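You operate a simulated robot arm through the tools that you are given. There is no shell and no other tool.

The job below is to be done with a simulated two-armed robot. You get a single attempt, and the scene is never put back.

TASK
Part the belt and stand the thin blue pin in the orange cup.
Fine: wind to the red mark, then shut the green clamp lever, before the pin comes out; after it wind back to white, then open the lever.
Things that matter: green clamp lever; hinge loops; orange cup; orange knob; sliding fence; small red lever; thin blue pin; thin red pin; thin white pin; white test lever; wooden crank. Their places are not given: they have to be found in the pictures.

Only the result counts: the job must be done as asked and must still hold three seconds after the hand-in. Knocking over, shifting, dropping, spilling or breaking anything else fails it.

THE ROBOT
Two 7-joint arms with two-finger parallel grippers on one trunk that stands fixed in place. Base frame: the origin is at the foot of the trunk, x ahead of it, y to its left, z up. Units: m, degrees, N and s.
The left shoulder is at [0.07, 0.163, 1.395], the right one opposite. With the tool pointing down near the work surface each hand reaches from about 0.3 to 0.86 m from the base axis, measured 20 degrees to its own side. Payload 3.43 kg a hand.
The TCP of each hand is the grasp point between the finger pads, 0.034 m short of the fingertips. In the tool frame z runs along the fingers and y along their closing line. Largest opening 0.128 m; finger width 0.024, thickness 0.012; the body of the gripper, 0.048 by 0.13 m, starts 0.096 m behind the TCP.
Orientation is told as [roll, pitch, yaw] about the base's x, y, z axes, in that order, counted from this pose: with the fingers straight down and closing along the base's y, the tool's x points along the base's -x, its y along +y and its z along -z.

THE INTERFACE
- The arms move only by the tool apply_moves. It takes "left_steps", "right_steps" or both (then of equal length, played together; a hand with none holds still); each is a list that holds one entry, the list of rows, each a list of 6 numbers: the shift along the tool's x, y, z in cm, then the turn, a rotation vector about the tool's x, y, z in rad. In form: [[[tx, ty, tz, wx, wy, wz], ...]]. A call has 1 to 20 rows; each row shifts and turns the commanded pose from where the row before left it, along the tool's axes as they then stand. "left_fingers" and "right_fingers" are, for a hand that has rows, the finger opening in cm, from 0 to 12.8, set as the call begins (left out, the last holds). A row lasts 0.2 s, in which the tool goes at most 0.05 m and 8.6 degrees; a call with a longer step from one row to the next is refused whole, and so is a gripper value outside its range. Where a pose cannot be reached the arm comes as near as it can. A force on the tool above 80 N (or 10 N above the force at the start of the call, whichever is more), or a blocked arm, ends the call early, and 0.2 s more pass. The fingers move at their own pace (about 0.153 m/s each) and stop on an object; they squeeze with about 31 N. The grip force told is the motor's: it shows also when the fingers shut on nothing. Time passes only in rows, and 0.2 s behind the last, so rows that do not move let the fingers close. The reply holds the time, the measured pose of the TCP, the force on the tool along the base axes, the opening and the grip force, in the units named above and with some noise, with the torque about the TCP (base axes, N m) and any sound that the robot's microphone picked up.
- Cameras (640 x 400 px; columns grow to the right, rows downward): "scene" is now at [0.1242, -0.0448, 1.6237]; the picture's right is [-0.51, -0.86, 0.00], its down [-0.50, 0.29, -0.82] and it looks along [0.70, -0.41, -0.58] (base axes); focal length 343 px, centre (320, 200). "left" rides on the left gripper at [0.076, 0.011, -0.16] in its tool frame; the picture's right is [-0.15, 0.99, 0.00], its down [-0.88, -0.13, -0.46] and it looks along [-0.45, -0.07, 0.89] (tool axes); focal length 234 px, centre (320, 200). "right" rides on the right gripper at [0.076, -0.011, -0.16] in its tool frame; the picture's right is [0.15, 0.99, 0.00], its down [-0.88, 0.13, -0.46] and it looks along [-0.45, 0.07, 0.89] (tool axes); focal length 234 px, centre (320, 200).
- get_image(camera): a new picture of that camera. No time passes.
- lift_body(by): slides the trunk up (or, below 0, down) by that many m; the arms and the scene camera ride with it, the base frame stays. It gives what a move gives, with no picture.
- pan_tilt(pan, tilt): turns the head with the scene camera to pan (to the left, within 86 degrees either way) and tilt (down, from -29 to 69), counted from straight ahead of the robot. It gives what a move gives.
- probe_pixels(camera, pixels): for up to 12 pixels [column, row] of the newest picture of that camera ("zoom" is the newest enlarged one), the place [x, y, z] in the base frame of the surface seen there, good to about 0.002 m. No time passes.
- close_up(camera, box): a new picture of the part [left, top, right, bottom] of that camera's present view, enlarged. No time passes.
- finish_job(): hands the job in; it is judged then, once.

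Leave the grippers open and the arms clear of the work at the hand-in unless told otherwise.

The tools are called after "Emit:" by a JSON object that holds its "fn" and its "kwargs". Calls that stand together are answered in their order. apply_moves: Moves the arms, as the interface text tells. Its arguments: {"type":"object","properties":{"left_steps":{"type":"array","items":{"type":"array","items":{"type":"array","items":{"type":"number"}}}},"left_fingers":{"type":"number"},"right_steps":{"type":"array","items":{"type":"array","items":{"type":"array","items":{"type":"number"}}}},"right_fingers":{"type":"number"}},"required":[]} The other tools are called the same way: lift_body (by) moves the trunk up or down; pan_tilt (pan, tilt) turns the head that bears the scene camera; get_image (camera) takes a picture; probe_pixels (camera, pixels) gives the place of the surface under pixels of a picture; close_up (camera, box) takes an enlarged picture of a part of a camera's view; finish_job () hands the job in.

At the start:

```text
time: 0.0
left_position: [0.5902, -0.1121, 1.3705]
left_tool_rot: [0.0, 0.0, 0.1]
left_force: [0.1, -0.8, -0.1]
left_torque: [-0.02, -0.01, 0.01]
left_width: 0.1281
left_grasp_force: 0.0
right_position: [0.4395, -0.5107, 1.4092]
right_tool_rot: [0.0, 0.1, 0.1]
right_force: [-0.8, -0.1, -0.2]
right_torque: [0.0, 0.0, 0.02]
right_width: 0.1278
right_grasp_force: 0.0
trunk travel left (down, up): [-0.875, 0.065]
head pan, tilt (commanded): [-30.5, 35.2]
```

scene: 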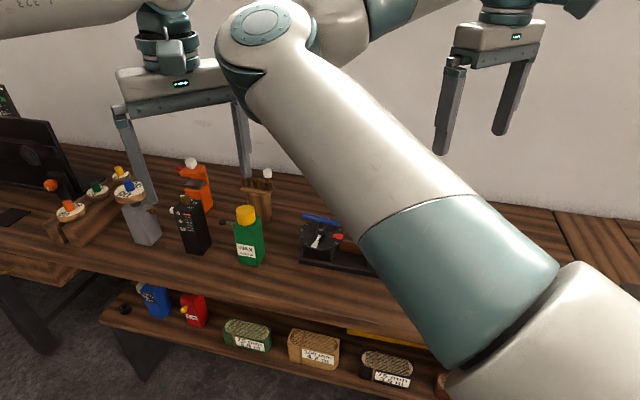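
right: 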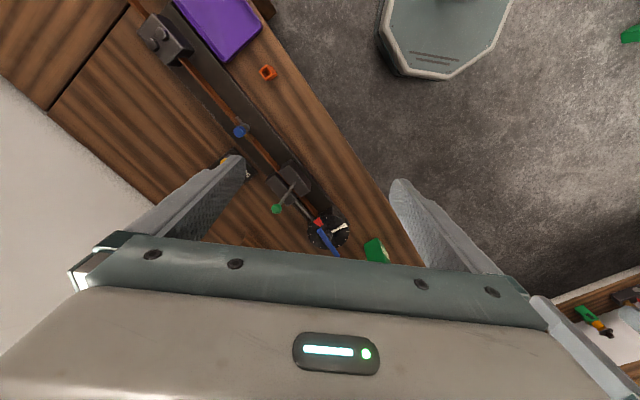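
left: 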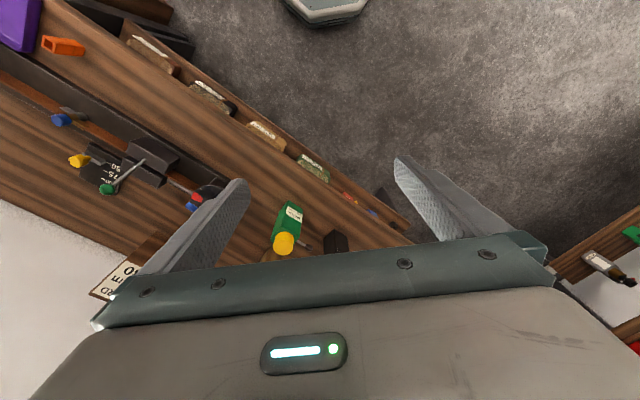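

I see a workbench running diagonally, with the belt fixture to the right of the green bottle, partly hidden by the right arm in the scene view. First I turn the head further right to see the fixture and take close-ups of the gripper camera views.

Emit:
{"fn": "close_up", "kwargs": {"camera": "right", "box": [120, 0, 420, 270]}}

Emit:
{"fn": "close_up", "kwargs": {"camera": "left", "box": [0, 0, 320, 240]}}

Emit:
{"fn": "pan_tilt", "kwargs": {"pan": -60, "tilt": 45}}

```text
1.48 times, centred on (270, 135) of right
```

zoom: 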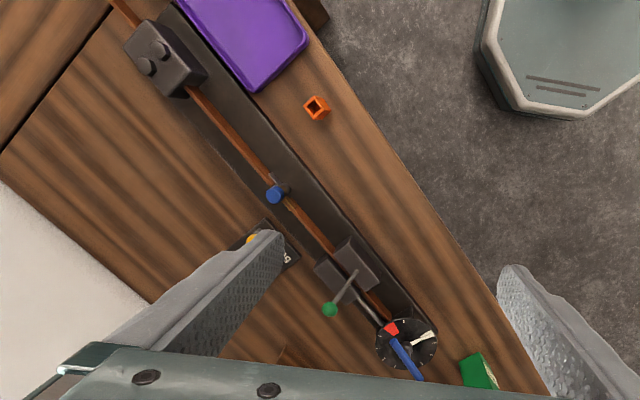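

```text
1.67 times, centred on (160, 120) of left
```

zoom: 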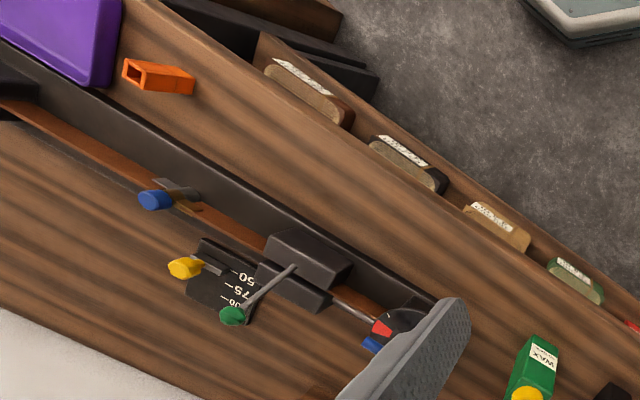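

```text
time: 0.9
left_position: [0.5917, -0.1116, 1.3709]
left_tool_rot: [0.1, 0.0, 0.0]
left_force: [-0.1, -0.8, 0.1]
left_torque: [-0.01, 0.0, 0.01]
left_width: 0.1277
left_grasp_force: 0.1
right_position: [0.4405, -0.511, 1.4092]
right_tool_rot: [-0.1, 0.0, 0.1]
right_force: [0.0, -0.3, 0.4]
right_torque: [0.02, 0.0, 0.01]
right_width: 0.1282
right_grasp_force: 0.0
trunk travel left (down, up): [-0.875, 0.065]
head pan, tilt (commanded): [-60.0, 45.0]
```

The head has turned; now I take a scene picture to see the fixture.

Emit:
{"fn": "get_image", "kwargs": {"camera": "scene"}}

```text
taken
```

scene: 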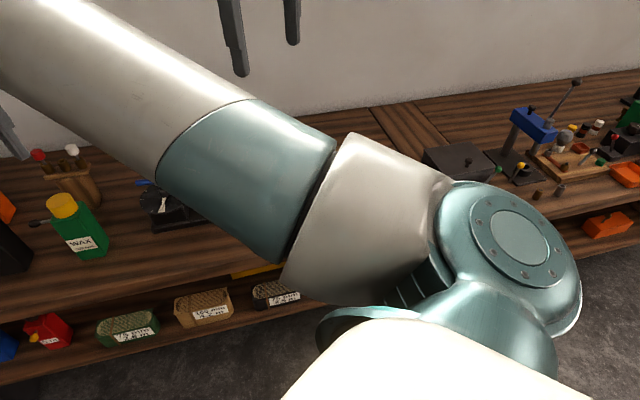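

The right arm's elbow hides the fixture. I probe the gripper-camera pictures to locate things: in the right picture the cup (267,72), blue pin head (240,131), green knob (277,209), red mark (318,222), dial (340,232), clamps, left camera likewise.

Emit:
{"fn": "get_image", "kwargs": {"camera": "right"}}

Emit:
{"fn": "probe_pixels", "kwargs": {"camera": "right", "pixels": [[267, 72], [240, 131], [277, 209], [318, 222], [340, 230], [165, 38], [289, 182], [220, 30], [330, 243], [200, 90], [320, 150], [375, 250]]}}

Emit:
{"fn": "get_image", "kwargs": {"camera": "left"}}

Emit:
{"fn": "probe_pixels", "kwargs": {"camera": "left", "pixels": [[64, 46], [61, 119], [108, 189], [78, 160], [150, 150], [195, 195], [100, 170], [10, 60], [285, 240], [20, 20], [90, 118], [130, 200]]}}

```text
taken
```

right: 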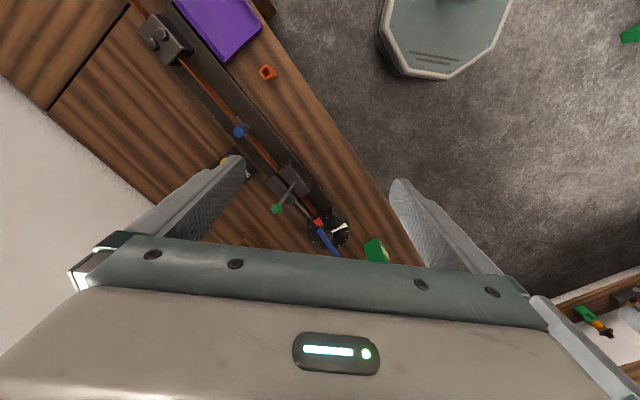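

```text
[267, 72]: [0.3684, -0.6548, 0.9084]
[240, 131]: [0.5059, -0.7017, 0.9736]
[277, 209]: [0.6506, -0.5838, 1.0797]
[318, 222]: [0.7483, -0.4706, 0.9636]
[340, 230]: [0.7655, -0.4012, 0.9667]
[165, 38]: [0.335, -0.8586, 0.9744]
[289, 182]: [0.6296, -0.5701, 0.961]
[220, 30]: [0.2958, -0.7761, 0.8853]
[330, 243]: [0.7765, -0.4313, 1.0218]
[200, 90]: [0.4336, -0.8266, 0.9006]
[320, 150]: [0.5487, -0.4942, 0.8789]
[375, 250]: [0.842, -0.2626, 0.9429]
```

```text
taken
```

left: 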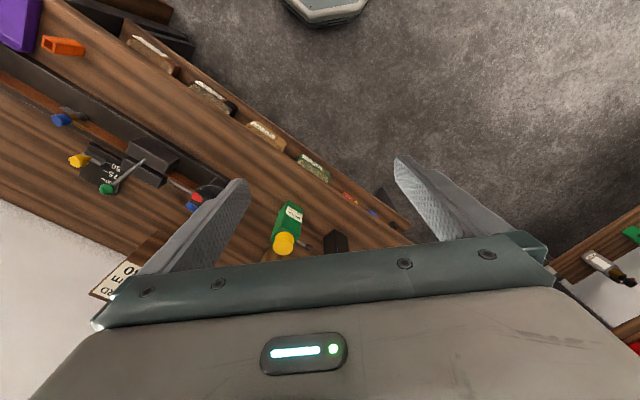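

```text
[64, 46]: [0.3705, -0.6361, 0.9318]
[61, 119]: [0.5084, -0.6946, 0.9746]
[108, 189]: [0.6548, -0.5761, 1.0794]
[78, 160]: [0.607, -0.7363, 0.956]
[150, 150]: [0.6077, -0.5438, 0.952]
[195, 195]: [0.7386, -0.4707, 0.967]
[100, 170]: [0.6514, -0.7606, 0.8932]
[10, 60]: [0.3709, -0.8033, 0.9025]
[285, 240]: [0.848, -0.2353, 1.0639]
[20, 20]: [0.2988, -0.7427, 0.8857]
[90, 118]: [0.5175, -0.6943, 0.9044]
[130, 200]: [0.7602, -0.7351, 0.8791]
```

The table top is at z≈0.88 and the fixture runs at about 46° from (0.33,-0.86) to (0.77,-0.42). I zoom in on the parts: pin, clamp and dial in the right and left views.

Emit:
{"fn": "close_up", "kwargs": {"camera": "right", "box": [220, 150, 380, 260]}}

Emit:
{"fn": "close_up", "kwargs": {"camera": "right", "box": [120, 0, 290, 150]}}

Emit:
{"fn": "close_up", "kwargs": {"camera": "left", "box": [0, 80, 160, 220]}}

Emit:
{"fn": "close_up", "kwargs": {"camera": "left", "box": [100, 110, 260, 250]}}

```text
3.64 times, centred on (300, 205) of right
```

zoom: 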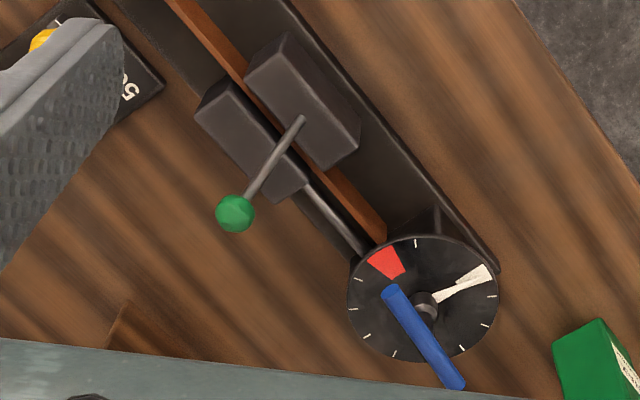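

```text
2.67 times, centred on (205, 75) of right
```

zoom: 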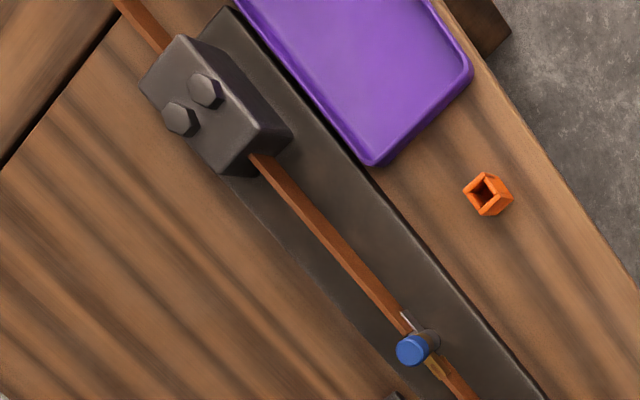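

```text
2.86 times, centred on (80, 150) of left
```

zoom: 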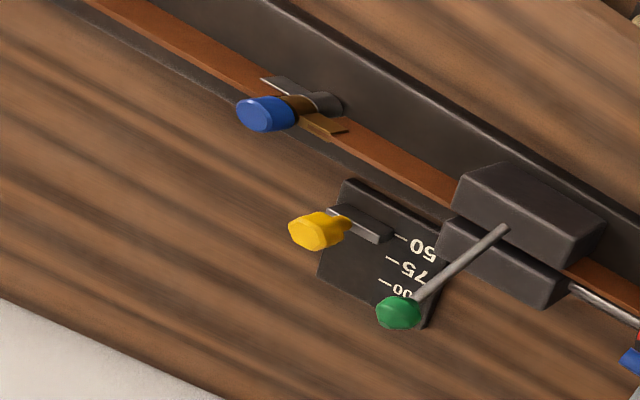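

```text
2.86 times, centred on (180, 180) of left
```

zoom: 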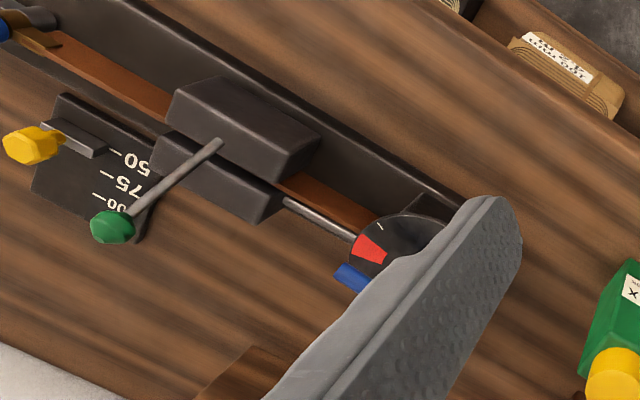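

The dial with a red wedge and a white wedge sits at (0.765,-0.40,0.967) with a blue bar above it. I move the right hand toward a position above the dial (about 0.635,-0.44,1.21) to view it closer, and the left hand a bit to its own side so it is clear.

Emit:
{"fn": "apply_moves", "kwargs": {"right_steps": [[[-2.44, 0.875, 2.5, 0, 0, 0], [-2.44, 0.875, 2.5, 0, 0, 0], [-2.44, 0.875, 2.5, 0, 0, 0], [-2.44, 0.875, 2.5, 0, 0, 0], [-2.44, 0.875, 2.5, 0, 0, 0], [-2.44, 0.875, 2.5, 0, 0, 0], [-2.44, 0.875, 2.5, 0, 0, 0], [-2.44, 0.875, 2.5, 0, 0, 0]]], "left_steps": [[[0, 3, 0, 0, 0, 0], [0, 3, 0, 0, 0, 0], [0, 3, 0, 0, 0, 0], [0, 3, 0, 0, 0, 0], [0, 3, 0, 0, 0, 0], [0, 3, 0, 0, 0, 0], [0, 3, 0, 0, 0, 0], [0, 3, 0, 0, 0, 0]]]}}

Emit:
{"fn": "get_image", "kwargs": {"camera": "right"}}

Emit:
{"fn": "get_image", "kwargs": {"camera": "scene"}}

```text
time: 2.7
left_position: [0.5909, 0.1309, 1.3705]
left_tool_rot: [-0.1, 0.1, 0.0]
left_force: [0.4, -0.5, -0.5]
left_torque: [-0.02, 0.0, 0.02]
left_width: 0.128
left_grasp_force: 0.1
right_position: [0.6365, -0.4381, 1.2073]
right_tool_rot: [-0.1, -0.1, 0.1]
right_force: [0.1, 0.3, -0.1]
right_torque: [0.0, 0.01, -0.02]
right_width: 0.128
right_grasp_force: 0.2
trunk travel left (down, up): [-0.875, 0.065]
head pan, tilt (commanded): [-60.0, 45.0]
```

```text
taken
```

right: 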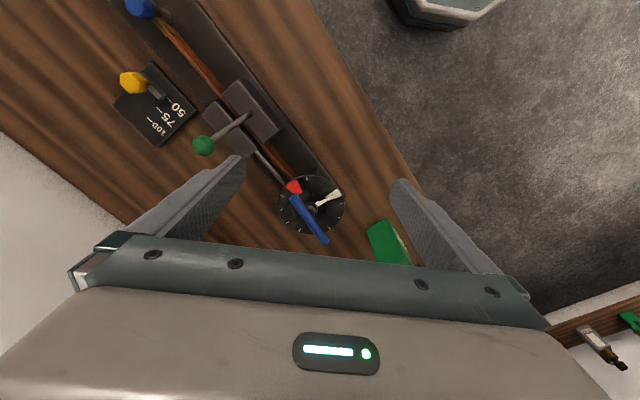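

```text
taken
```

scene: 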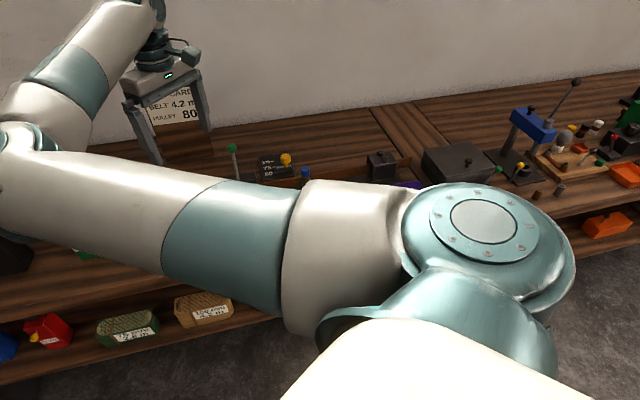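

I zoom into the dial area around (310,205) and the clamp area around (240,120) in the right view.

Emit:
{"fn": "close_up", "kwargs": {"camera": "right", "box": [250, 160, 370, 255]}}

Emit:
{"fn": "probe_pixels", "kwargs": {"camera": "zoom", "pixels": [[240, 145], [335, 250], [430, 160], [330, 170], [400, 390], [270, 215], [330, 320], [150, 60], [200, 100], [390, 200], [340, 70], [500, 240]]}}

Emit:
{"fn": "close_up", "kwargs": {"camera": "right", "box": [180, 70, 320, 190]}}

Emit:
{"fn": "probe_pixels", "kwargs": {"camera": "zoom", "pixels": [[110, 330], [310, 200], [200, 250], [300, 300], [350, 200], [260, 60], [400, 400], [150, 200], [330, 120], [450, 350], [330, 60], [270, 340]]}}

Emit:
{"fn": "close_up", "kwargs": {"camera": "right", "box": [100, 0, 260, 120]}}

```text
4.21 times, centred on (310, 208) of right
```

zoom: 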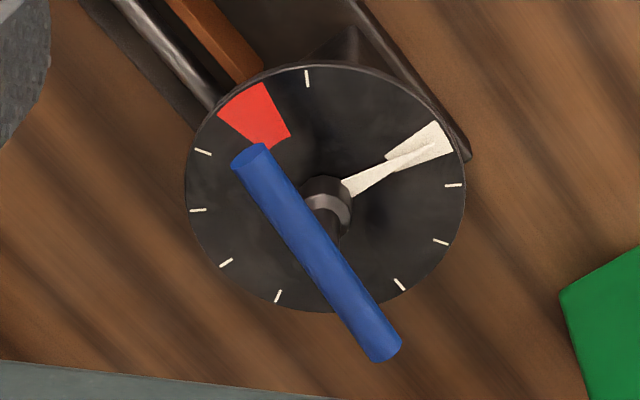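

```text
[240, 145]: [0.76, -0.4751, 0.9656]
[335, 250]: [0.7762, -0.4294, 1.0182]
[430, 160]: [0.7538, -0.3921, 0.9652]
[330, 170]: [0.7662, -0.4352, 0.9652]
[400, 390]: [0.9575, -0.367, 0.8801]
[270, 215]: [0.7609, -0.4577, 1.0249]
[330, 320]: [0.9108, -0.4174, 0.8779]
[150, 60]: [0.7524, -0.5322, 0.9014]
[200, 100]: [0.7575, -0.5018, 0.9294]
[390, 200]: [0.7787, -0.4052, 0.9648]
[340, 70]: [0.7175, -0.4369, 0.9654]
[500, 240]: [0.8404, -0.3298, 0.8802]
```

```text
3.33 times, centred on (250, 130) of right
```

zoom: 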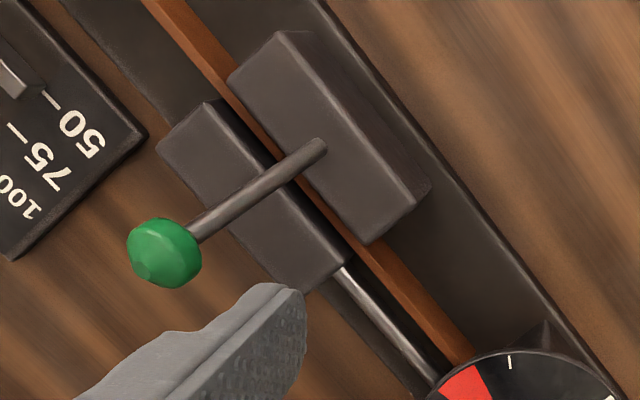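

```text
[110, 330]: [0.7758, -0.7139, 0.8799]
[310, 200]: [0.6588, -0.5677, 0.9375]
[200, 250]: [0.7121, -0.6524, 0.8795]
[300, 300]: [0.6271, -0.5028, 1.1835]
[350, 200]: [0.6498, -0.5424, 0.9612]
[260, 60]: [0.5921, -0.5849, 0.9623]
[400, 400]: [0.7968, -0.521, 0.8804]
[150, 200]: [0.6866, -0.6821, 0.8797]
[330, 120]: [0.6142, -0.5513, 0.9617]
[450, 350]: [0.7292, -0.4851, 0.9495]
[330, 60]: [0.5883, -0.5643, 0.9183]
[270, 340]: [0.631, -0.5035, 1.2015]
```

```text
3.33 times, centred on (180, 60) of right
```

zoom: 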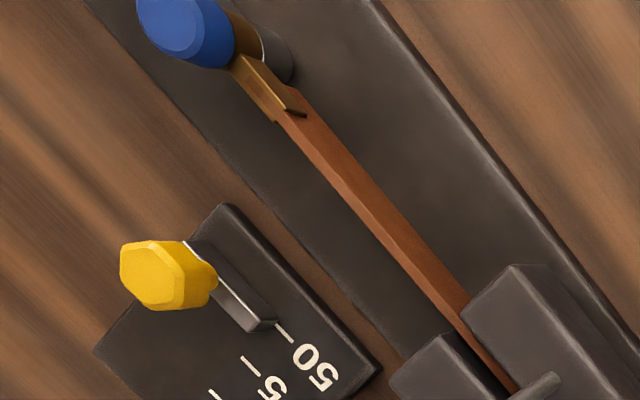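

The needle stands at the white wedge, with the red wedge about 108° away, and the blue T-bar sits on the hub. Before touching anything, I survey the rest of the bench: left view zoom and a scene view to the left.

Emit:
{"fn": "pan_tilt", "kwargs": {"pan": -20, "tilt": 40}}

Emit:
{"fn": "get_image", "kwargs": {"camera": "scene"}}

Emit:
{"fn": "get_image", "kwargs": {"camera": "left"}}

```text
time: 3.8
left_position: [0.5909, 0.1295, 1.3713]
left_tool_rot: [0.1, 0.0, 0.0]
left_force: [-0.2, 1.1, -0.2]
left_torque: [0.02, 0.04, 0.0]
left_width: 0.1281
left_grasp_force: 0.0
right_position: [0.6347, -0.4412, 1.2081]
right_tool_rot: [-0.1, -0.1, 0.2]
right_force: [-0.3, -1.0, -1.0]
right_torque: [0.01, 0.0, 0.01]
right_width: 0.1282
right_grasp_force: 0.0
trunk travel left (down, up): [-0.875, 0.065]
head pan, tilt (commanded): [-20.0, 40.0]
```

```text
taken
```

scene: 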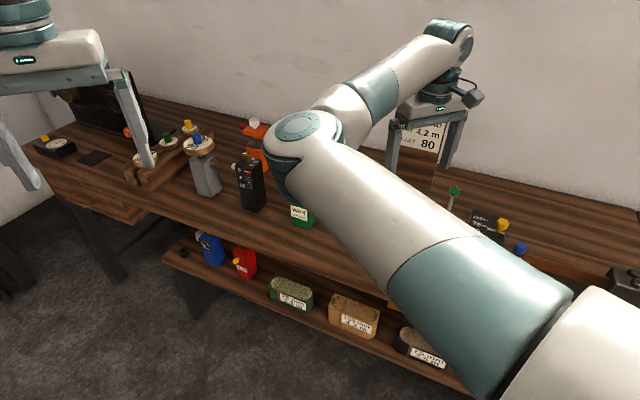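

```text
taken
```

left: 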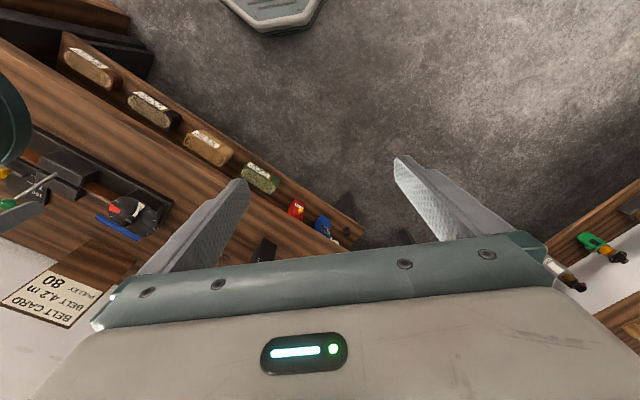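

I look to the far right of the bench to see what other things are around (pan -80).

Emit:
{"fn": "pan_tilt", "kwargs": {"pan": -82, "tilt": 35}}

Emit:
{"fn": "get_image", "kwargs": {"camera": "scene"}}

Emit:
{"fn": "close_up", "kwargs": {"camera": "scene", "box": [160, 40, 480, 240]}}

```text
time: 5.1
left_position: [0.5896, 0.127, 1.371]
left_tool_rot: [0.0, -0.1, 0.0]
left_force: [-0.5, 0.3, 0.5]
left_torque: [0.0, 0.01, 0.0]
left_width: 0.1282
left_grasp_force: 0.1
right_position: [0.6354, -0.4397, 1.2085]
right_tool_rot: [-0.1, -0.1, 0.1]
right_force: [0.0, 0.6, -0.8]
right_torque: [-0.02, 0.0, -0.02]
right_width: 0.1281
right_grasp_force: 0.1
trunk travel left (down, up): [-0.875, 0.065]
head pan, tilt (commanded): [-82.0, 35.0]
```

```text
taken
```

scene: 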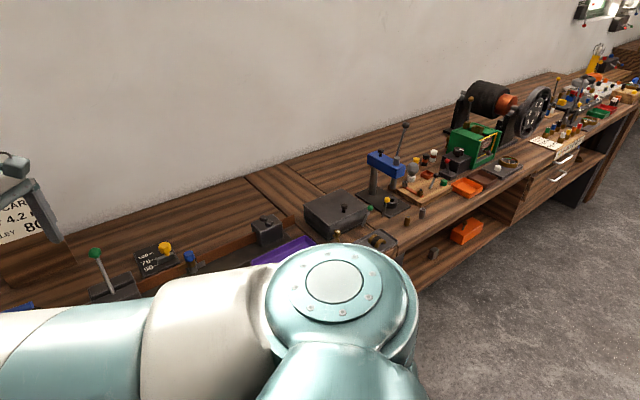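

```text
2.00 times, centred on (320, 140) of scene
```

zoom: 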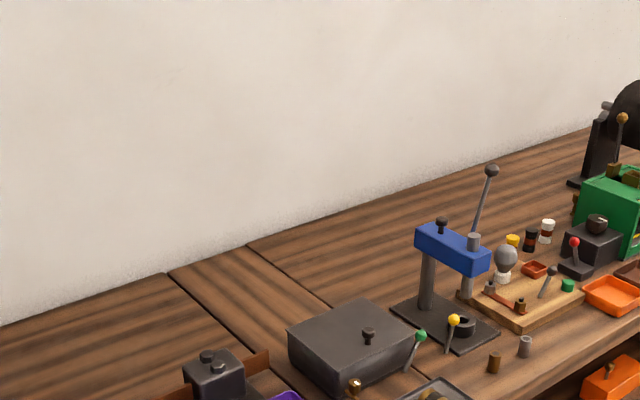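

Those further fixtures are on other parts of the bench; the belt fixture is the near one. I probe along the blue T-bar and the hub in a dial close-up to get its exact geometry.

Emit:
{"fn": "close_up", "kwargs": {"camera": "right", "box": [250, 160, 370, 255]}}

Emit:
{"fn": "probe_pixels", "kwargs": {"camera": "zoom", "pixels": [[255, 160], [270, 185], [290, 212], [315, 250], [340, 290], [360, 320], [375, 340], [385, 355], [325, 195], [345, 205], [335, 230], [250, 150]]}}

Emit:
{"fn": "close_up", "kwargs": {"camera": "left", "box": [70, 160, 190, 260]}}

Emit:
{"fn": "probe_pixels", "kwargs": {"camera": "zoom", "pixels": [[160, 230], [220, 260], [300, 300], [350, 320], [370, 330], [280, 205], [330, 260], [270, 240], [400, 160], [150, 80], [290, 160], [450, 220]]}}

```text
4.21 times, centred on (310, 208) of right
```

zoom: 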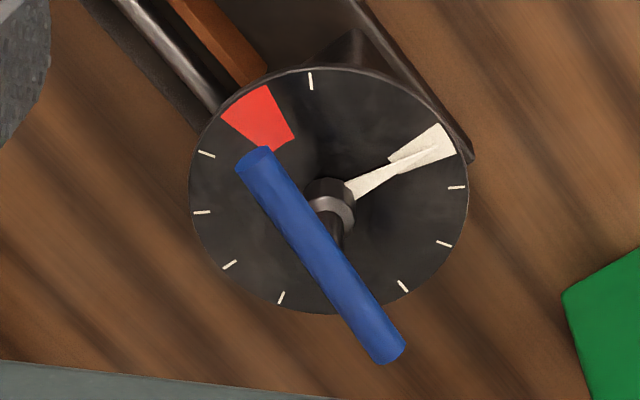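

```text
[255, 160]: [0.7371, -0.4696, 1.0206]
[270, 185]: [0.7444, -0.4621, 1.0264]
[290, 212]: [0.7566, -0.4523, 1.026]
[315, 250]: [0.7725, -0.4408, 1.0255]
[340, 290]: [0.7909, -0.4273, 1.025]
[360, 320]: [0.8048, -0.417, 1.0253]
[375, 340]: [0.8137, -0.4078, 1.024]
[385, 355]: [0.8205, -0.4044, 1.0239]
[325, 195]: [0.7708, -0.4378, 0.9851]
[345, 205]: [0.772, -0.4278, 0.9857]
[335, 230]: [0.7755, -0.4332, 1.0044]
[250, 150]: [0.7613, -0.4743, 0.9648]
```

```text
4.00 times, centred on (130, 210) of left
```

zoom: 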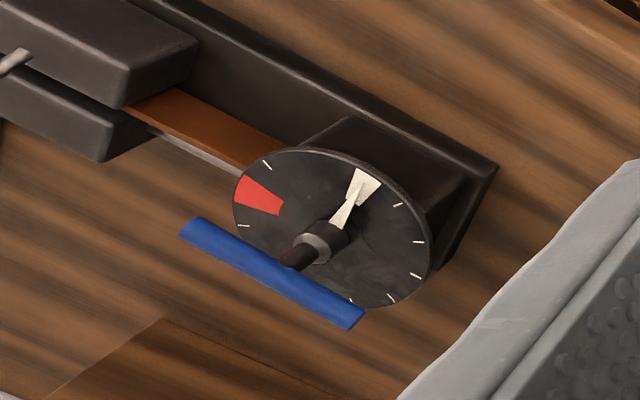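

```text
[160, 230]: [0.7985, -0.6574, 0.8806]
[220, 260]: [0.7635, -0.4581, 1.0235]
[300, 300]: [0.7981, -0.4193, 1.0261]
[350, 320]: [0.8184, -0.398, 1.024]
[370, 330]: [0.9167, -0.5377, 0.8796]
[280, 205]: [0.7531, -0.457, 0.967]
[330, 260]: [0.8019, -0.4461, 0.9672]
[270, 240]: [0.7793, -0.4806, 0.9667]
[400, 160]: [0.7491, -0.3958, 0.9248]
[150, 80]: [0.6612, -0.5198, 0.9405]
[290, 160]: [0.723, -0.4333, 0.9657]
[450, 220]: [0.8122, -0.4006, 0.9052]
```

The T-bar's axis is at (0.777,-0.434), top at z=1.0255, bar direction about 39°; needle at 120° (white), red at about 227°, so it needs about +107° (counter-clockwise from above). I move the open right hand to above the T-bar at z≈1.17 and test the wrist range in free air.

Emit:
{"fn": "apply_moves", "kwargs": {"right_steps": [[[-2.84, 0.12, 0.8, 0, 0, 0], [-2.84, 0.12, 0.8, 0, 0, 0], [-2.84, 0.12, 0.8, 0, 0, 0], [-2.84, 0.12, 0.8, 0, 0, 0], [-2.84, 0.12, 0.8, 0, 0, 0], [0, 0, 0, 0, 0, -0.14], [0, 0, 0, 0, 0, -0.14], [0, 0, 0, 0, 0, -0.14], [0, 0, 0, 0, 0, -0.14], [0, 0, 0, 0, 0, -0.14]]]}}

Emit:
{"fn": "get_image", "kwargs": {"camera": "right"}}

```text
time: 7.3
left_position: [0.5899, 0.1279, 1.3711]
left_tool_rot: [0.1, 0.0, 0.0]
left_force: [1.3, 0.3, -0.1]
left_torque: [0.01, 0.03, -0.03]
left_width: 0.1281
left_grasp_force: 0.0
right_position: [0.7766, -0.4339, 1.1691]
right_tool_rot: [-0.1, 0.1, 40.3]
right_force: [-0.5, -0.1, 0.7]
right_torque: [-0.03, 0.04, -0.02]
right_width: 0.1281
right_grasp_force: 0.1
trunk travel left (down, up): [-0.875, 0.065]
head pan, tilt (commanded): [-82.0, 35.0]
```

```text
taken
```

right: 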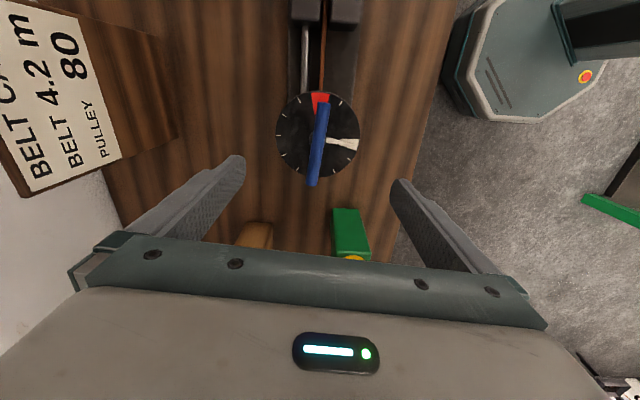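

Sign confirmed: wz negative gives yaw positive. The pose is well reached. Now I test turning on by +107° in free air (yaw 147).

Emit:
{"fn": "apply_moves", "kwargs": {"right_steps": [[[0, 0, 0, 0, 0, -0.1334], [0, 0, 0, 0, 0, -0.1334], [0, 0, 0, 0, 0, -0.1334], [0, 0, 0, 0, 0, -0.1334], [0, 0, 0, 0, 0, -0.1334], [0, 0, 0, 0, 0, -0.1334], [0, 0, 0, 0, 0, -0.1334], [0, 0, 0, 0, 0, -0.1334], [0, 0, 0, 0, 0, -0.1334], [0, 0, 0, 0, 0, -0.1334], [0, 0, 0, 0, 0, -0.1334], [0, 0, 0, 0, 0, -0.1334], [0, 0, 0, 0, 0, -0.1334], [0, 0, 0, 0, 0, -0.1334]]]}}

Emit:
{"fn": "get_image", "kwargs": {"camera": "right"}}

```text
time: 10.3
left_position: [0.5891, 0.1282, 1.3712]
left_tool_rot: [0.0, -0.1, 0.0]
left_force: [0.4, -1.2, -0.1]
left_torque: [0.0, 0.0, -0.04]
left_width: 0.1279
left_grasp_force: 0.0
right_position: [0.7768, -0.4349, 1.1691]
right_tool_rot: [0.1, 0.1, 147.4]
right_force: [-0.1, -0.1, -0.3]
right_torque: [0.0, 0.01, -0.01]
right_width: 0.1281
right_grasp_force: 0.0
trunk travel left (down, up): [-0.875, 0.065]
head pan, tilt (commanded): [-82.0, 35.0]
```

```text
taken
```

right: 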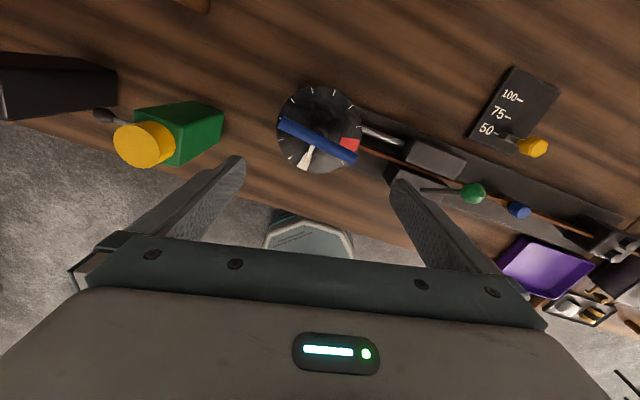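

Yaw 147 is reached cleanly. From here the camera looks from the wall side; I zoom on the clamp lever (470,190), pin (515,210) and dial.

Emit:
{"fn": "close_up", "kwargs": {"camera": "right", "box": [360, 110, 600, 260]}}

Emit:
{"fn": "probe_pixels", "kwargs": {"camera": "zoom", "pixels": [[300, 220], [180, 210], [220, 212], [165, 115], [110, 160], [415, 265], [425, 250], [350, 300], [260, 120], [470, 260], [100, 205], [140, 212]]}}

Emit:
{"fn": "close_up", "kwargs": {"camera": "right", "box": [260, 70, 380, 185]}}

Emit:
{"fn": "probe_pixels", "kwargs": {"camera": "zoom", "pixels": [[150, 200], [250, 245], [350, 290], [400, 310], [210, 290], [200, 330], [300, 200], [290, 250], [450, 250], [320, 170], [180, 215], [250, 320]]}}

```text
2.67 times, centred on (480, 185) of right
```

zoom: 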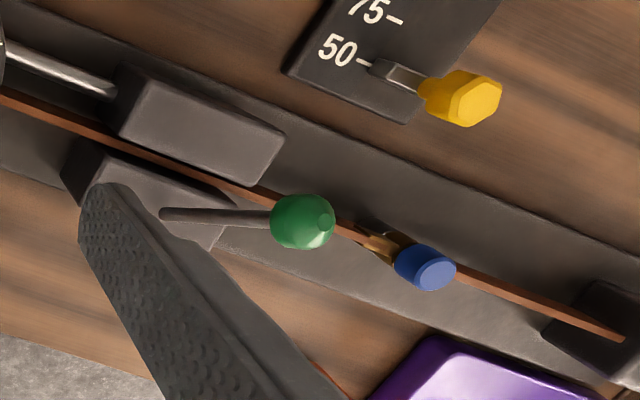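

```text
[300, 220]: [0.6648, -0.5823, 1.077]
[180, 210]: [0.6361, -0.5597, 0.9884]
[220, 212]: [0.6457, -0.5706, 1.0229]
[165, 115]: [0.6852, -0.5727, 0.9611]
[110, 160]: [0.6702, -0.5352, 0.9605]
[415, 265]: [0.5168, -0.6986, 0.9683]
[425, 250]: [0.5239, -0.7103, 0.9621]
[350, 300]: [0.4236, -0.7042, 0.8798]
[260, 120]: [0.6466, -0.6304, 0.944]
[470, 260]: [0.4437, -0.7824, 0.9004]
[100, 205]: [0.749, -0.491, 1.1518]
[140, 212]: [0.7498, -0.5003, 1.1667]
```

```text
3.48 times, centred on (320, 128) of right
```

zoom: 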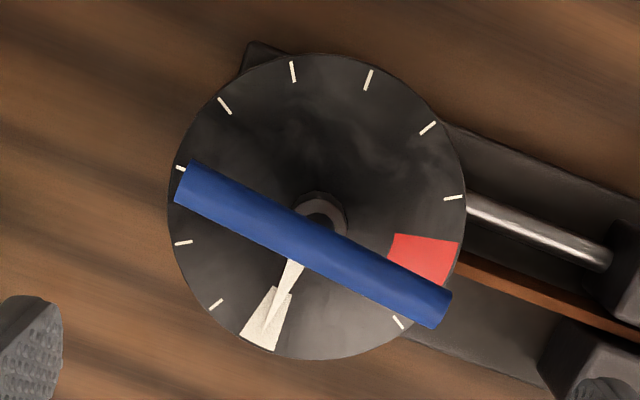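

```text
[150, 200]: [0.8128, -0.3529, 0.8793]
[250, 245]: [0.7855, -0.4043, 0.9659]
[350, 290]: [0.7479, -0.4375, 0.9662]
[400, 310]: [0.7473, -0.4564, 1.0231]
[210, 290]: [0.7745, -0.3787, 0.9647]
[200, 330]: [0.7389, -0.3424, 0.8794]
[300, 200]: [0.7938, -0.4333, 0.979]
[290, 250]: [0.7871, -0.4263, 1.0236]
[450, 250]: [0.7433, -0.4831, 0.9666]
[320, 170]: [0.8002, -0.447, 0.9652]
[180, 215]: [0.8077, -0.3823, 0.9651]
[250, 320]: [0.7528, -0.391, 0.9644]
```

The dial and bar are clear from here too: bar centre ≈ (0.779,-0.436), direction ≈ 38°. I turn back to yaw ≈39° and stay above.

Emit:
{"fn": "apply_moves", "kwargs": {"right_steps": [[[0, 0, 0, 0, 0, 0.1345], [0, 0, 0, 0, 0, 0.1345], [0, 0, 0, 0, 0, 0.1345], [0, 0, 0, 0, 0, 0.1345], [0, 0, 0, 0, 0, 0.1345], [0, 0, 0, 0, 0, 0.1345], [0, 0, 0, 0, 0, 0.1345], [0, 0, 0, 0, 0, 0.1345], [0, 0, 0, 0, 0, 0.1345], [0, 0, 0, 0, 0, 0.1345], [0, 0, 0, 0, 0, 0.1345], [0, 0, 0, 0, 0, 0.1345], [0, 0, 0, 0, 0, 0.1345], [0, 0, 0, 0, 0, 0.1345]]]}}

Emit:
{"fn": "close_up", "kwargs": {"camera": "right", "box": [260, 70, 380, 200]}}

Emit:
{"fn": "probe_pixels", "kwargs": {"camera": "zoom", "pixels": [[330, 120], [328, 140], [325, 165], [320, 200], [315, 230], [312, 260], [308, 290], [305, 310], [350, 200], [300, 200], [340, 100], [380, 220]]}}

```text
time: 13.3
left_position: [0.5915, 0.1271, 1.3713]
left_tool_rot: [0.1, 0.1, -0.2]
left_force: [-0.7, -0.3, 0.2]
left_torque: [0.01, 0.04, 0.0]
left_width: 0.128
left_grasp_force: 0.1
right_position: [0.7772, -0.4344, 1.1696]
right_tool_rot: [0.0, 0.1, 39.1]
right_force: [0.4, 0.1, -0.2]
right_torque: [0.02, 0.02, 0.0]
right_width: 0.1281
right_grasp_force: 0.0
trunk travel left (down, up): [-0.875, 0.065]
head pan, tilt (commanded): [-82.0, 35.0]
```

```text
3.08 times, centred on (320, 135) of right
```

zoom: 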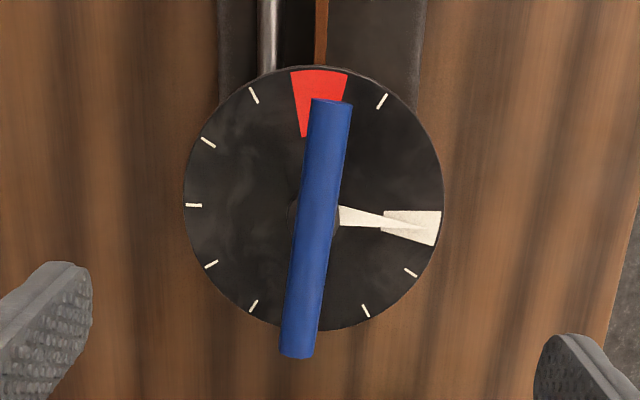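

```text
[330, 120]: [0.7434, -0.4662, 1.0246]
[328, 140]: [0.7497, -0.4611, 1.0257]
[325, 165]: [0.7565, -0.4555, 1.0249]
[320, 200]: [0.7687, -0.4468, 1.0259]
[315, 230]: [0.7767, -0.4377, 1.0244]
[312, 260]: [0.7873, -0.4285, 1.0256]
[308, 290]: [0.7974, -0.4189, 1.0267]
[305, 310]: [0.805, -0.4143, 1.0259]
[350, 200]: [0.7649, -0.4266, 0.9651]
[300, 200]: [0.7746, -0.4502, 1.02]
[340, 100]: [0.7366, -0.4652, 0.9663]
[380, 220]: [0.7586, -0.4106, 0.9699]
```

Bar direction is 40°, centre (0.7785,-0.436). I probe the corners of the red and white wedges to compute the exact winding angle.

Emit:
{"fn": "probe_pixels", "kwargs": {"camera": "zoom", "pixels": [[296, 75], [343, 79], [306, 130], [320, 85], [438, 215], [433, 241], [387, 215], [387, 230], [192, 205], [252, 306], [365, 310], [254, 95]]}}

```text
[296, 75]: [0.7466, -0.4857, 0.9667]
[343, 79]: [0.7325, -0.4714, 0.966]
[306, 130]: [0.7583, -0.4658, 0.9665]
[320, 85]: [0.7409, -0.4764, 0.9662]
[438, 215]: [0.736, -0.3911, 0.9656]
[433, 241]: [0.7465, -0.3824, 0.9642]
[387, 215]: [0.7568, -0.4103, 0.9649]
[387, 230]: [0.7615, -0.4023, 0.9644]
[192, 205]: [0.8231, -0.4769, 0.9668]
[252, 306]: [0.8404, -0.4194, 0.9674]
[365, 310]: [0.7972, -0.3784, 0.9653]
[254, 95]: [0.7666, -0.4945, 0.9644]
```

Dial centre ≈ (0.7795,-0.4357); red wedge centre at ≈226.7°, white at ≈127°, so ≈100° to wind. I narrow the fingers to 5 cm and descend onto the bar to TCP z≈1.032 (finger tips ≈0.998, above the hub nut at 0.986).

Emit:
{"fn": "apply_moves", "kwargs": {"right_steps": [[[0, -0.1, 2.5, 0, 0, -0.015], [0, -0.1, 2.5, 0, 0, 0], [0, 0, 2.5, 0, 0, 0], [0, 0, 2.5, 0, 0, 0], [0, 0, 2.3, 0, 0, 0], [0, 0, 1.4, 0, 0, 0], [0, 0, 0, 0, 0, 0]]], "right_fingers": 5}}

Emit:
{"fn": "get_image", "kwargs": {"camera": "right"}}

```text
time: 14.9
left_position: [0.5891, 0.1281, 1.3715]
left_tool_rot: [0.0, 0.0, -0.1]
left_force: [-0.1, 0.3, 0.4]
left_torque: [0.01, 0.01, -0.01]
left_width: 0.1282
left_grasp_force: 0.1
right_position: [0.7797, -0.4365, 1.0322]
right_tool_rot: [0.0, 0.1, 40.2]
right_force: [-0.4, 0.3, 0.3]
right_torque: [-0.02, 0.0, 0.03]
right_width: 0.05
right_grasp_force: 0.1
trunk travel left (down, up): [-0.875, 0.065]
head pan, tilt (commanded): [-82.0, 35.0]
```

```text
taken
```

right: 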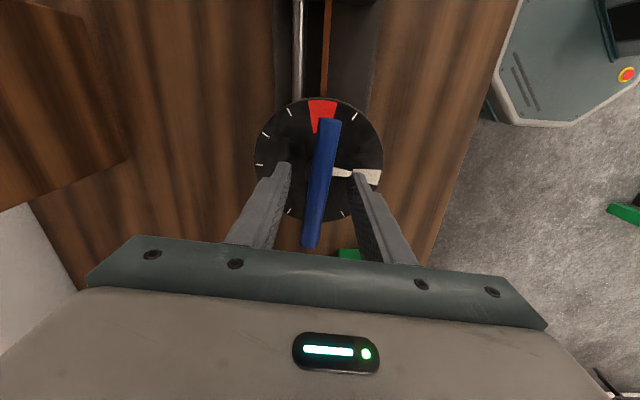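

The fingers straddle the blue bar centrally. I close on it.

Emit:
{"fn": "apply_moves", "kwargs": {"right_steps": [[[0, 0, 0, 0, 0, 0], [0, 0, 0, 0, 0, 0], [0, 0, 0, 0, 0, 0]]], "right_fingers": 0.5}}

Emit:
{"fn": "get_image", "kwargs": {"camera": "right"}}

```text
time: 15.7
left_position: [0.5902, 0.1285, 1.371]
left_tool_rot: [0.0, 0.1, 0.0]
left_force: [0.3, 0.0, -0.4]
left_torque: [-0.01, -0.04, -0.02]
left_width: 0.1278
left_grasp_force: 0.1
right_position: [0.7787, -0.4373, 1.0313]
right_tool_rot: [-0.1, 0.1, 40.1]
right_force: [3.2, -2.9, 1.7]
right_torque: [0.07, -0.22, -0.01]
right_width: 0.0164
right_grasp_force: 45.1
trunk travel left (down, up): [-0.875, 0.065]
head pan, tilt (commanded): [-82.0, 35.0]
```

```text
taken
```

right: 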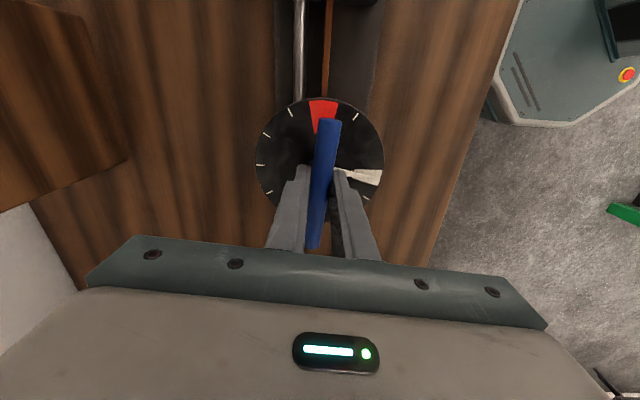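

Gripped (16.4 mm). I start winding counter-clockwise: first a small 17° to feel the torque.

Emit:
{"fn": "apply_moves", "kwargs": {"right_steps": [[[0, 0, 0, 0, 0, -0.1], [0, 0, 0, 0, 0, -0.1], [0, 0, 0, 0, 0, -0.1], [0, 0, 0, 0, 0, 0]]]}}

Emit:
{"fn": "get_image", "kwargs": {"camera": "right"}}

```text
time: 16.7
left_position: [0.5897, 0.1269, 1.3707]
left_tool_rot: [-0.1, 0.0, -0.1]
left_force: [0.3, 0.8, -0.1]
left_torque: [0.01, 0.03, -0.02]
left_width: 0.1278
left_grasp_force: 0.0
right_position: [0.7787, -0.4384, 1.031]
right_tool_rot: [-0.1, 0.1, 57.4]
right_force: [5.1, -8.4, 3.9]
right_torque: [-0.16, -0.07, -1.52]
right_width: 0.0218
right_grasp_force: 44.9
trunk travel left (down, up): [-0.875, 0.065]
head pan, tilt (commanded): [-82.0, 35.0]
```

```text
taken
```

right: 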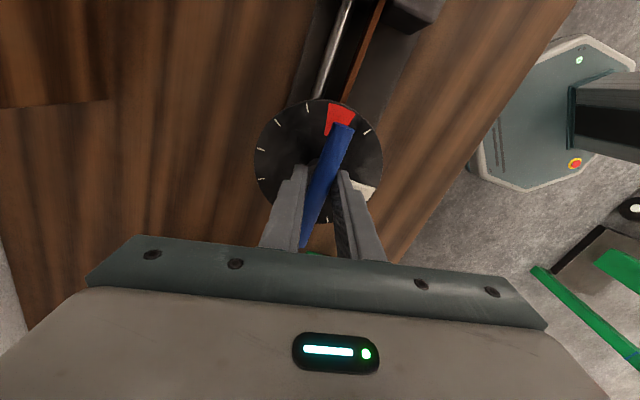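

The torque is -1.5 N m and the grip widened to 21.8 mm: the bar seems not to follow. I zoom in to see whether the needle moved.

Emit:
{"fn": "close_up", "kwargs": {"camera": "right", "box": [240, 80, 400, 260]}}

Emit:
{"fn": "probe_pixels", "kwargs": {"camera": "zoom", "pixels": [[365, 130], [350, 165], [330, 210], [300, 270], [270, 350], [410, 240]]}}

```text
2.22 times, centred on (320, 170) of right
```

zoom: 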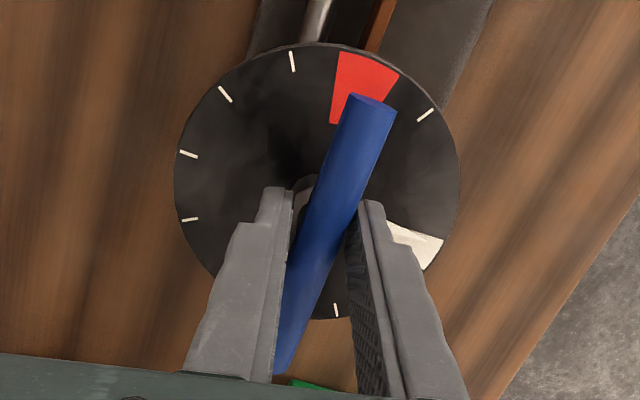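

```text
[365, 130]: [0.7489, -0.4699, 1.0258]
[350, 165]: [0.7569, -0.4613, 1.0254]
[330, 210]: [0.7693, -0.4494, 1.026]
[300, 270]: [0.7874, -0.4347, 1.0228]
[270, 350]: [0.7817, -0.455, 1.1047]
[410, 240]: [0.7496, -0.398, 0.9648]
```

The bar turned barely 2°: it is blocked or very stiff this way. I turn back to the 40° pose, then try a little the other way (clockwise) to compare.

Emit:
{"fn": "apply_moves", "kwargs": {"right_steps": [[[0, 0, 0, 0, 0, 0.1], [0, 0, 0, 0, 0, 0.1], [0, 0, 0, 0, 0, 0.1], [0, 0, 0, 0, 0, 0]]]}}

Emit:
{"fn": "apply_moves", "kwargs": {"right_steps": [[[0, 0, 0, 0, 0, 0.07], [0, 0, 0, 0, 0, 0.07], [0, 0, 0, 0, 0, 0]]]}}

Emit:
{"fn": "close_up", "kwargs": {"camera": "right", "box": [240, 80, 400, 260]}}

Emit:
{"fn": "probe_pixels", "kwargs": {"camera": "zoom", "pixels": [[350, 120], [345, 150], [335, 200], [325, 250], [320, 280], [410, 200]]}}

```text
time: 17.7
left_position: [0.5896, 0.1277, 1.3697]
left_tool_rot: [0.0, 0.0, 0.1]
left_force: [0.2, 0.1, -0.3]
left_torque: [0.02, -0.01, 0.0]
left_width: 0.1281
left_grasp_force: 0.0
right_position: [0.7793, -0.436, 1.0306]
right_tool_rot: [-0.2, 0.1, 40.0]
right_force: [6.1, -5.9, 4.0]
right_torque: [-0.41, 0.3, -0.03]
right_width: 0.0169
right_grasp_force: 44.7
trunk travel left (down, up): [-0.875, 0.065]
head pan, tilt (commanded): [-82.0, 35.0]
```

```text
time: 18.5
left_position: [0.5913, 0.1282, 1.372]
left_tool_rot: [0.0, 0.0, 0.0]
left_force: [0.5, 0.4, 0.4]
left_torque: [0.01, 0.02, 0.0]
left_width: 0.1279
left_grasp_force: 0.1
right_position: [0.7785, -0.4361, 1.0308]
right_tool_rot: [-0.1, 0.1, 32.1]
right_force: [5.2, -6.8, 5.2]
right_torque: [-0.4, 0.39, -0.05]
right_width: 0.0166
right_grasp_force: 45.5
trunk travel left (down, up): [-0.875, 0.065]
head pan, tilt (commanded): [-82.0, 35.0]
```

```text
2.22 times, centred on (320, 170) of right
```

zoom: 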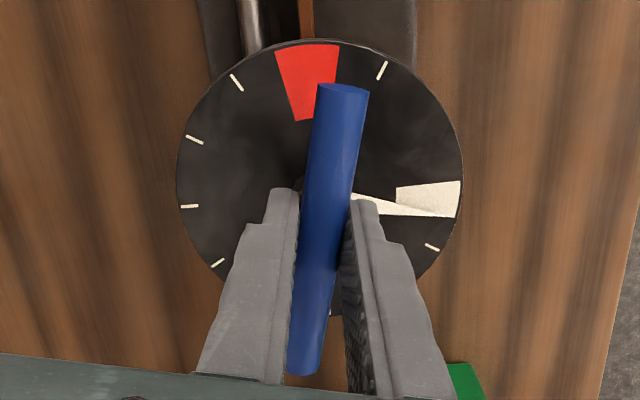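

```text
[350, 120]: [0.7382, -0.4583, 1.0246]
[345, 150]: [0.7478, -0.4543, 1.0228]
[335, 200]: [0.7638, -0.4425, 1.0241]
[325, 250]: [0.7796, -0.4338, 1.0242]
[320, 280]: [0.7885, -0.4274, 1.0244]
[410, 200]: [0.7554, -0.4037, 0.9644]
```

Clockwise it turns freely (bar now at 31.6°, torque ≈0), while counter-clockwise is a stop. So red is reached clockwise, about 260°. I go on winding clockwise in chunks, with a 1 mm shift to relieve the side force.

Emit:
{"fn": "apply_moves", "kwargs": {"right_steps": [[[0, -0.1, 0, 0, 0, 0.1], [0, 0, 0, 0, 0, 0.13], [0, 0, 0, 0, 0, 0.13], [0, 0, 0, 0, 0, 0.13], [0, 0, 0, 0, 0, 0.13], [0, 0, 0, 0, 0, 0]]]}}

Emit:
{"fn": "get_image", "kwargs": {"camera": "right"}}

```text
time: 19.9
left_position: [0.59, 0.1292, 1.3709]
left_tool_rot: [0.0, 0.0, 0.0]
left_force: [0.2, -0.4, 0.8]
left_torque: [-0.02, 0.02, 0.02]
left_width: 0.1279
left_grasp_force: 0.0
right_position: [0.7778, -0.4344, 1.0319]
right_tool_rot: [0.1, 0.1, -3.5]
right_force: [-7.9, 9.8, -8.8]
right_torque: [0.16, -0.77, 0.02]
right_width: 0.0168
right_grasp_force: 44.8
trunk travel left (down, up): [-0.875, 0.065]
head pan, tilt (commanded): [-82.0, 35.0]
```

```text
taken
```

right: 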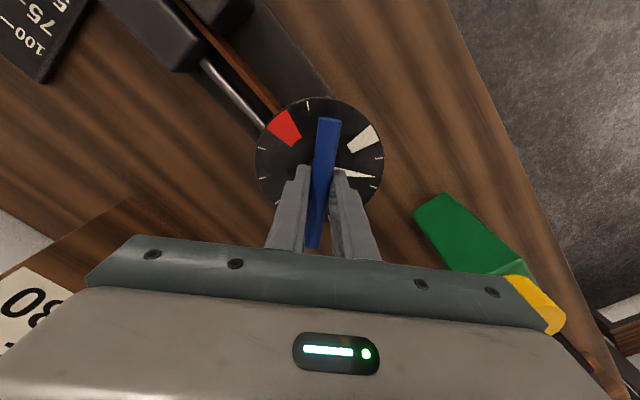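

It follows (needle moves on clockwise). I relieve the side force by a small shift and go on to yaw ≈ -42.

Emit:
{"fn": "apply_moves", "kwargs": {"right_steps": [[[0.05, 0.06, 0, 0, 0, 0.13], [0, 0, 0, 0, 0, 0.135], [0, 0, 0, 0, 0, 0.135], [0, 0, 0, 0, 0, 0.135], [0, 0, 0, 0, 0, 0.135], [0, 0, 0, 0, 0, 0]]]}}

Emit:
{"fn": "get_image", "kwargs": {"camera": "right"}}

```text
time: 21.3
left_position: [0.5918, 0.1282, 1.3722]
left_tool_rot: [0.0, 0.1, 0.0]
left_force: [-0.6, 0.0, 0.4]
left_torque: [0.0, 0.03, 0.0]
left_width: 0.1282
left_grasp_force: 0.0
right_position: [0.778, -0.4338, 1.0318]
right_tool_rot: [0.0, -0.2, -30.0]
right_force: [-2.9, 8.1, -15.0]
right_torque: [0.24, 0.18, 0.02]
right_width: 0.0165
right_grasp_force: 45.5
right hand out of reach, approached as far as the arm can: row 4, 5
trunk travel left (down, up): [-0.875, 0.065]
head pan, tilt (commanded): [-82.0, 35.0]
```

```text
taken
```

right: 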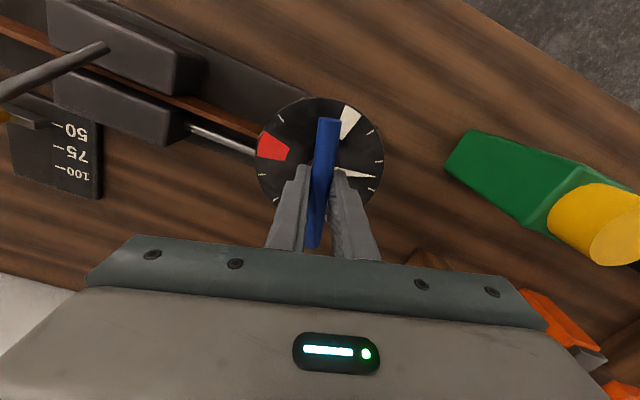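

Needle now about 70° past white; the wrist's limit is at yaw -30. I release the bar and look whether it stays.

Emit:
{"fn": "apply_moves", "kwargs": {"right_steps": [[[0, 0, 0, 0, 0, 0], [0, 0, 0, 0, 0, 0]]], "right_fingers": 5}}

Emit:
{"fn": "get_image", "kwargs": {"camera": "right"}}

```text
time: 21.9
left_position: [0.5911, 0.1288, 1.3704]
left_tool_rot: [0.0, 0.0, -0.1]
left_force: [-0.2, 0.4, 0.1]
left_torque: [-0.01, 0.04, 0.02]
left_width: 0.128
left_grasp_force: 0.1
right_position: [0.7788, -0.4333, 1.0327]
right_tool_rot: [-0.1, -0.2, -30.1]
right_force: [0.4, 0.4, 0.2]
right_torque: [-0.02, 0.02, -0.02]
right_width: 0.05
right_grasp_force: 0.1
trunk travel left (down, up): [-0.875, 0.065]
head pan, tilt (commanded): [-82.0, 35.0]
```

```text
taken
```

right: 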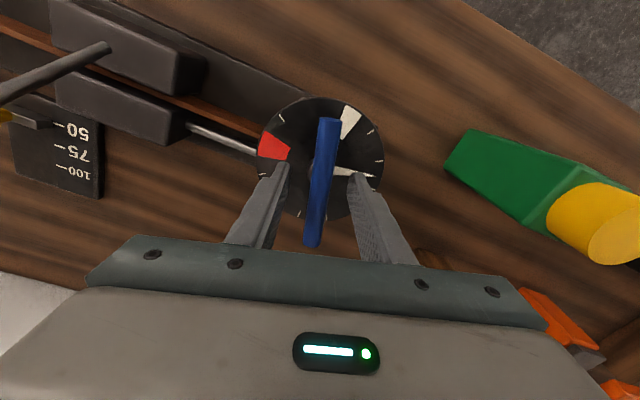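

The bar stays put on release. I raise 7 cm and turn the hand about 180° to regrip.

Emit:
{"fn": "apply_moves", "kwargs": {"right_steps": [[[0, 0, -2.4, 0, 0, 0], [0, 0, -2.4, 0, 0, 0], [0, 0, -2.4, 0, 0, 0], [0, 0, 0, 0, 0, -0.145], [0, 0, 0, 0, 0, -0.145], [0, 0, 0, 0, 0, -0.145], [0, 0, 0, 0, 0, -0.145], [0, 0, 0, 0, 0, -0.145], [0, 0, 0, 0, 0, -0.145], [0, 0, 0, 0, 0, -0.145], [0, 0, 0, 0, 0, -0.145], [0, 0, 0, 0, 0, -0.145], [0, 0, 0, 0, 0, -0.145], [0, 0, 0, 0, 0, -0.145], [0, 0, 0, 0, 0, -0.145], [0, 0, 0, 0, 0, -0.145], [0, 0, 0, 0, 0, -0.145], [0, 0, 0, 0, 0, -0.145], [0, 0, 0, 0, 0, -0.145], [0, 0, 0, 0, 0, -0.145]]]}}

```text
time: 26.1
left_position: [0.5906, 0.1282, 1.3712]
left_tool_rot: [0.0, -0.1, 0.0]
left_force: [-0.1, -0.1, 1.0]
left_torque: [-0.01, 0.02, -0.02]
left_width: 0.1281
left_grasp_force: 0.0
right_position: [0.7768, -0.4323, 1.1038]
right_tool_rot: [-0.1, 0.1, 111.6]
right_force: [-0.1, 0.1, 0.5]
right_torque: [0.01, 0.02, 0.02]
right_width: 0.0499
right_grasp_force: 0.1
trunk travel left (down, up): [-0.875, 0.065]
head pan, tilt (commanded): [-82.0, 35.0]
```

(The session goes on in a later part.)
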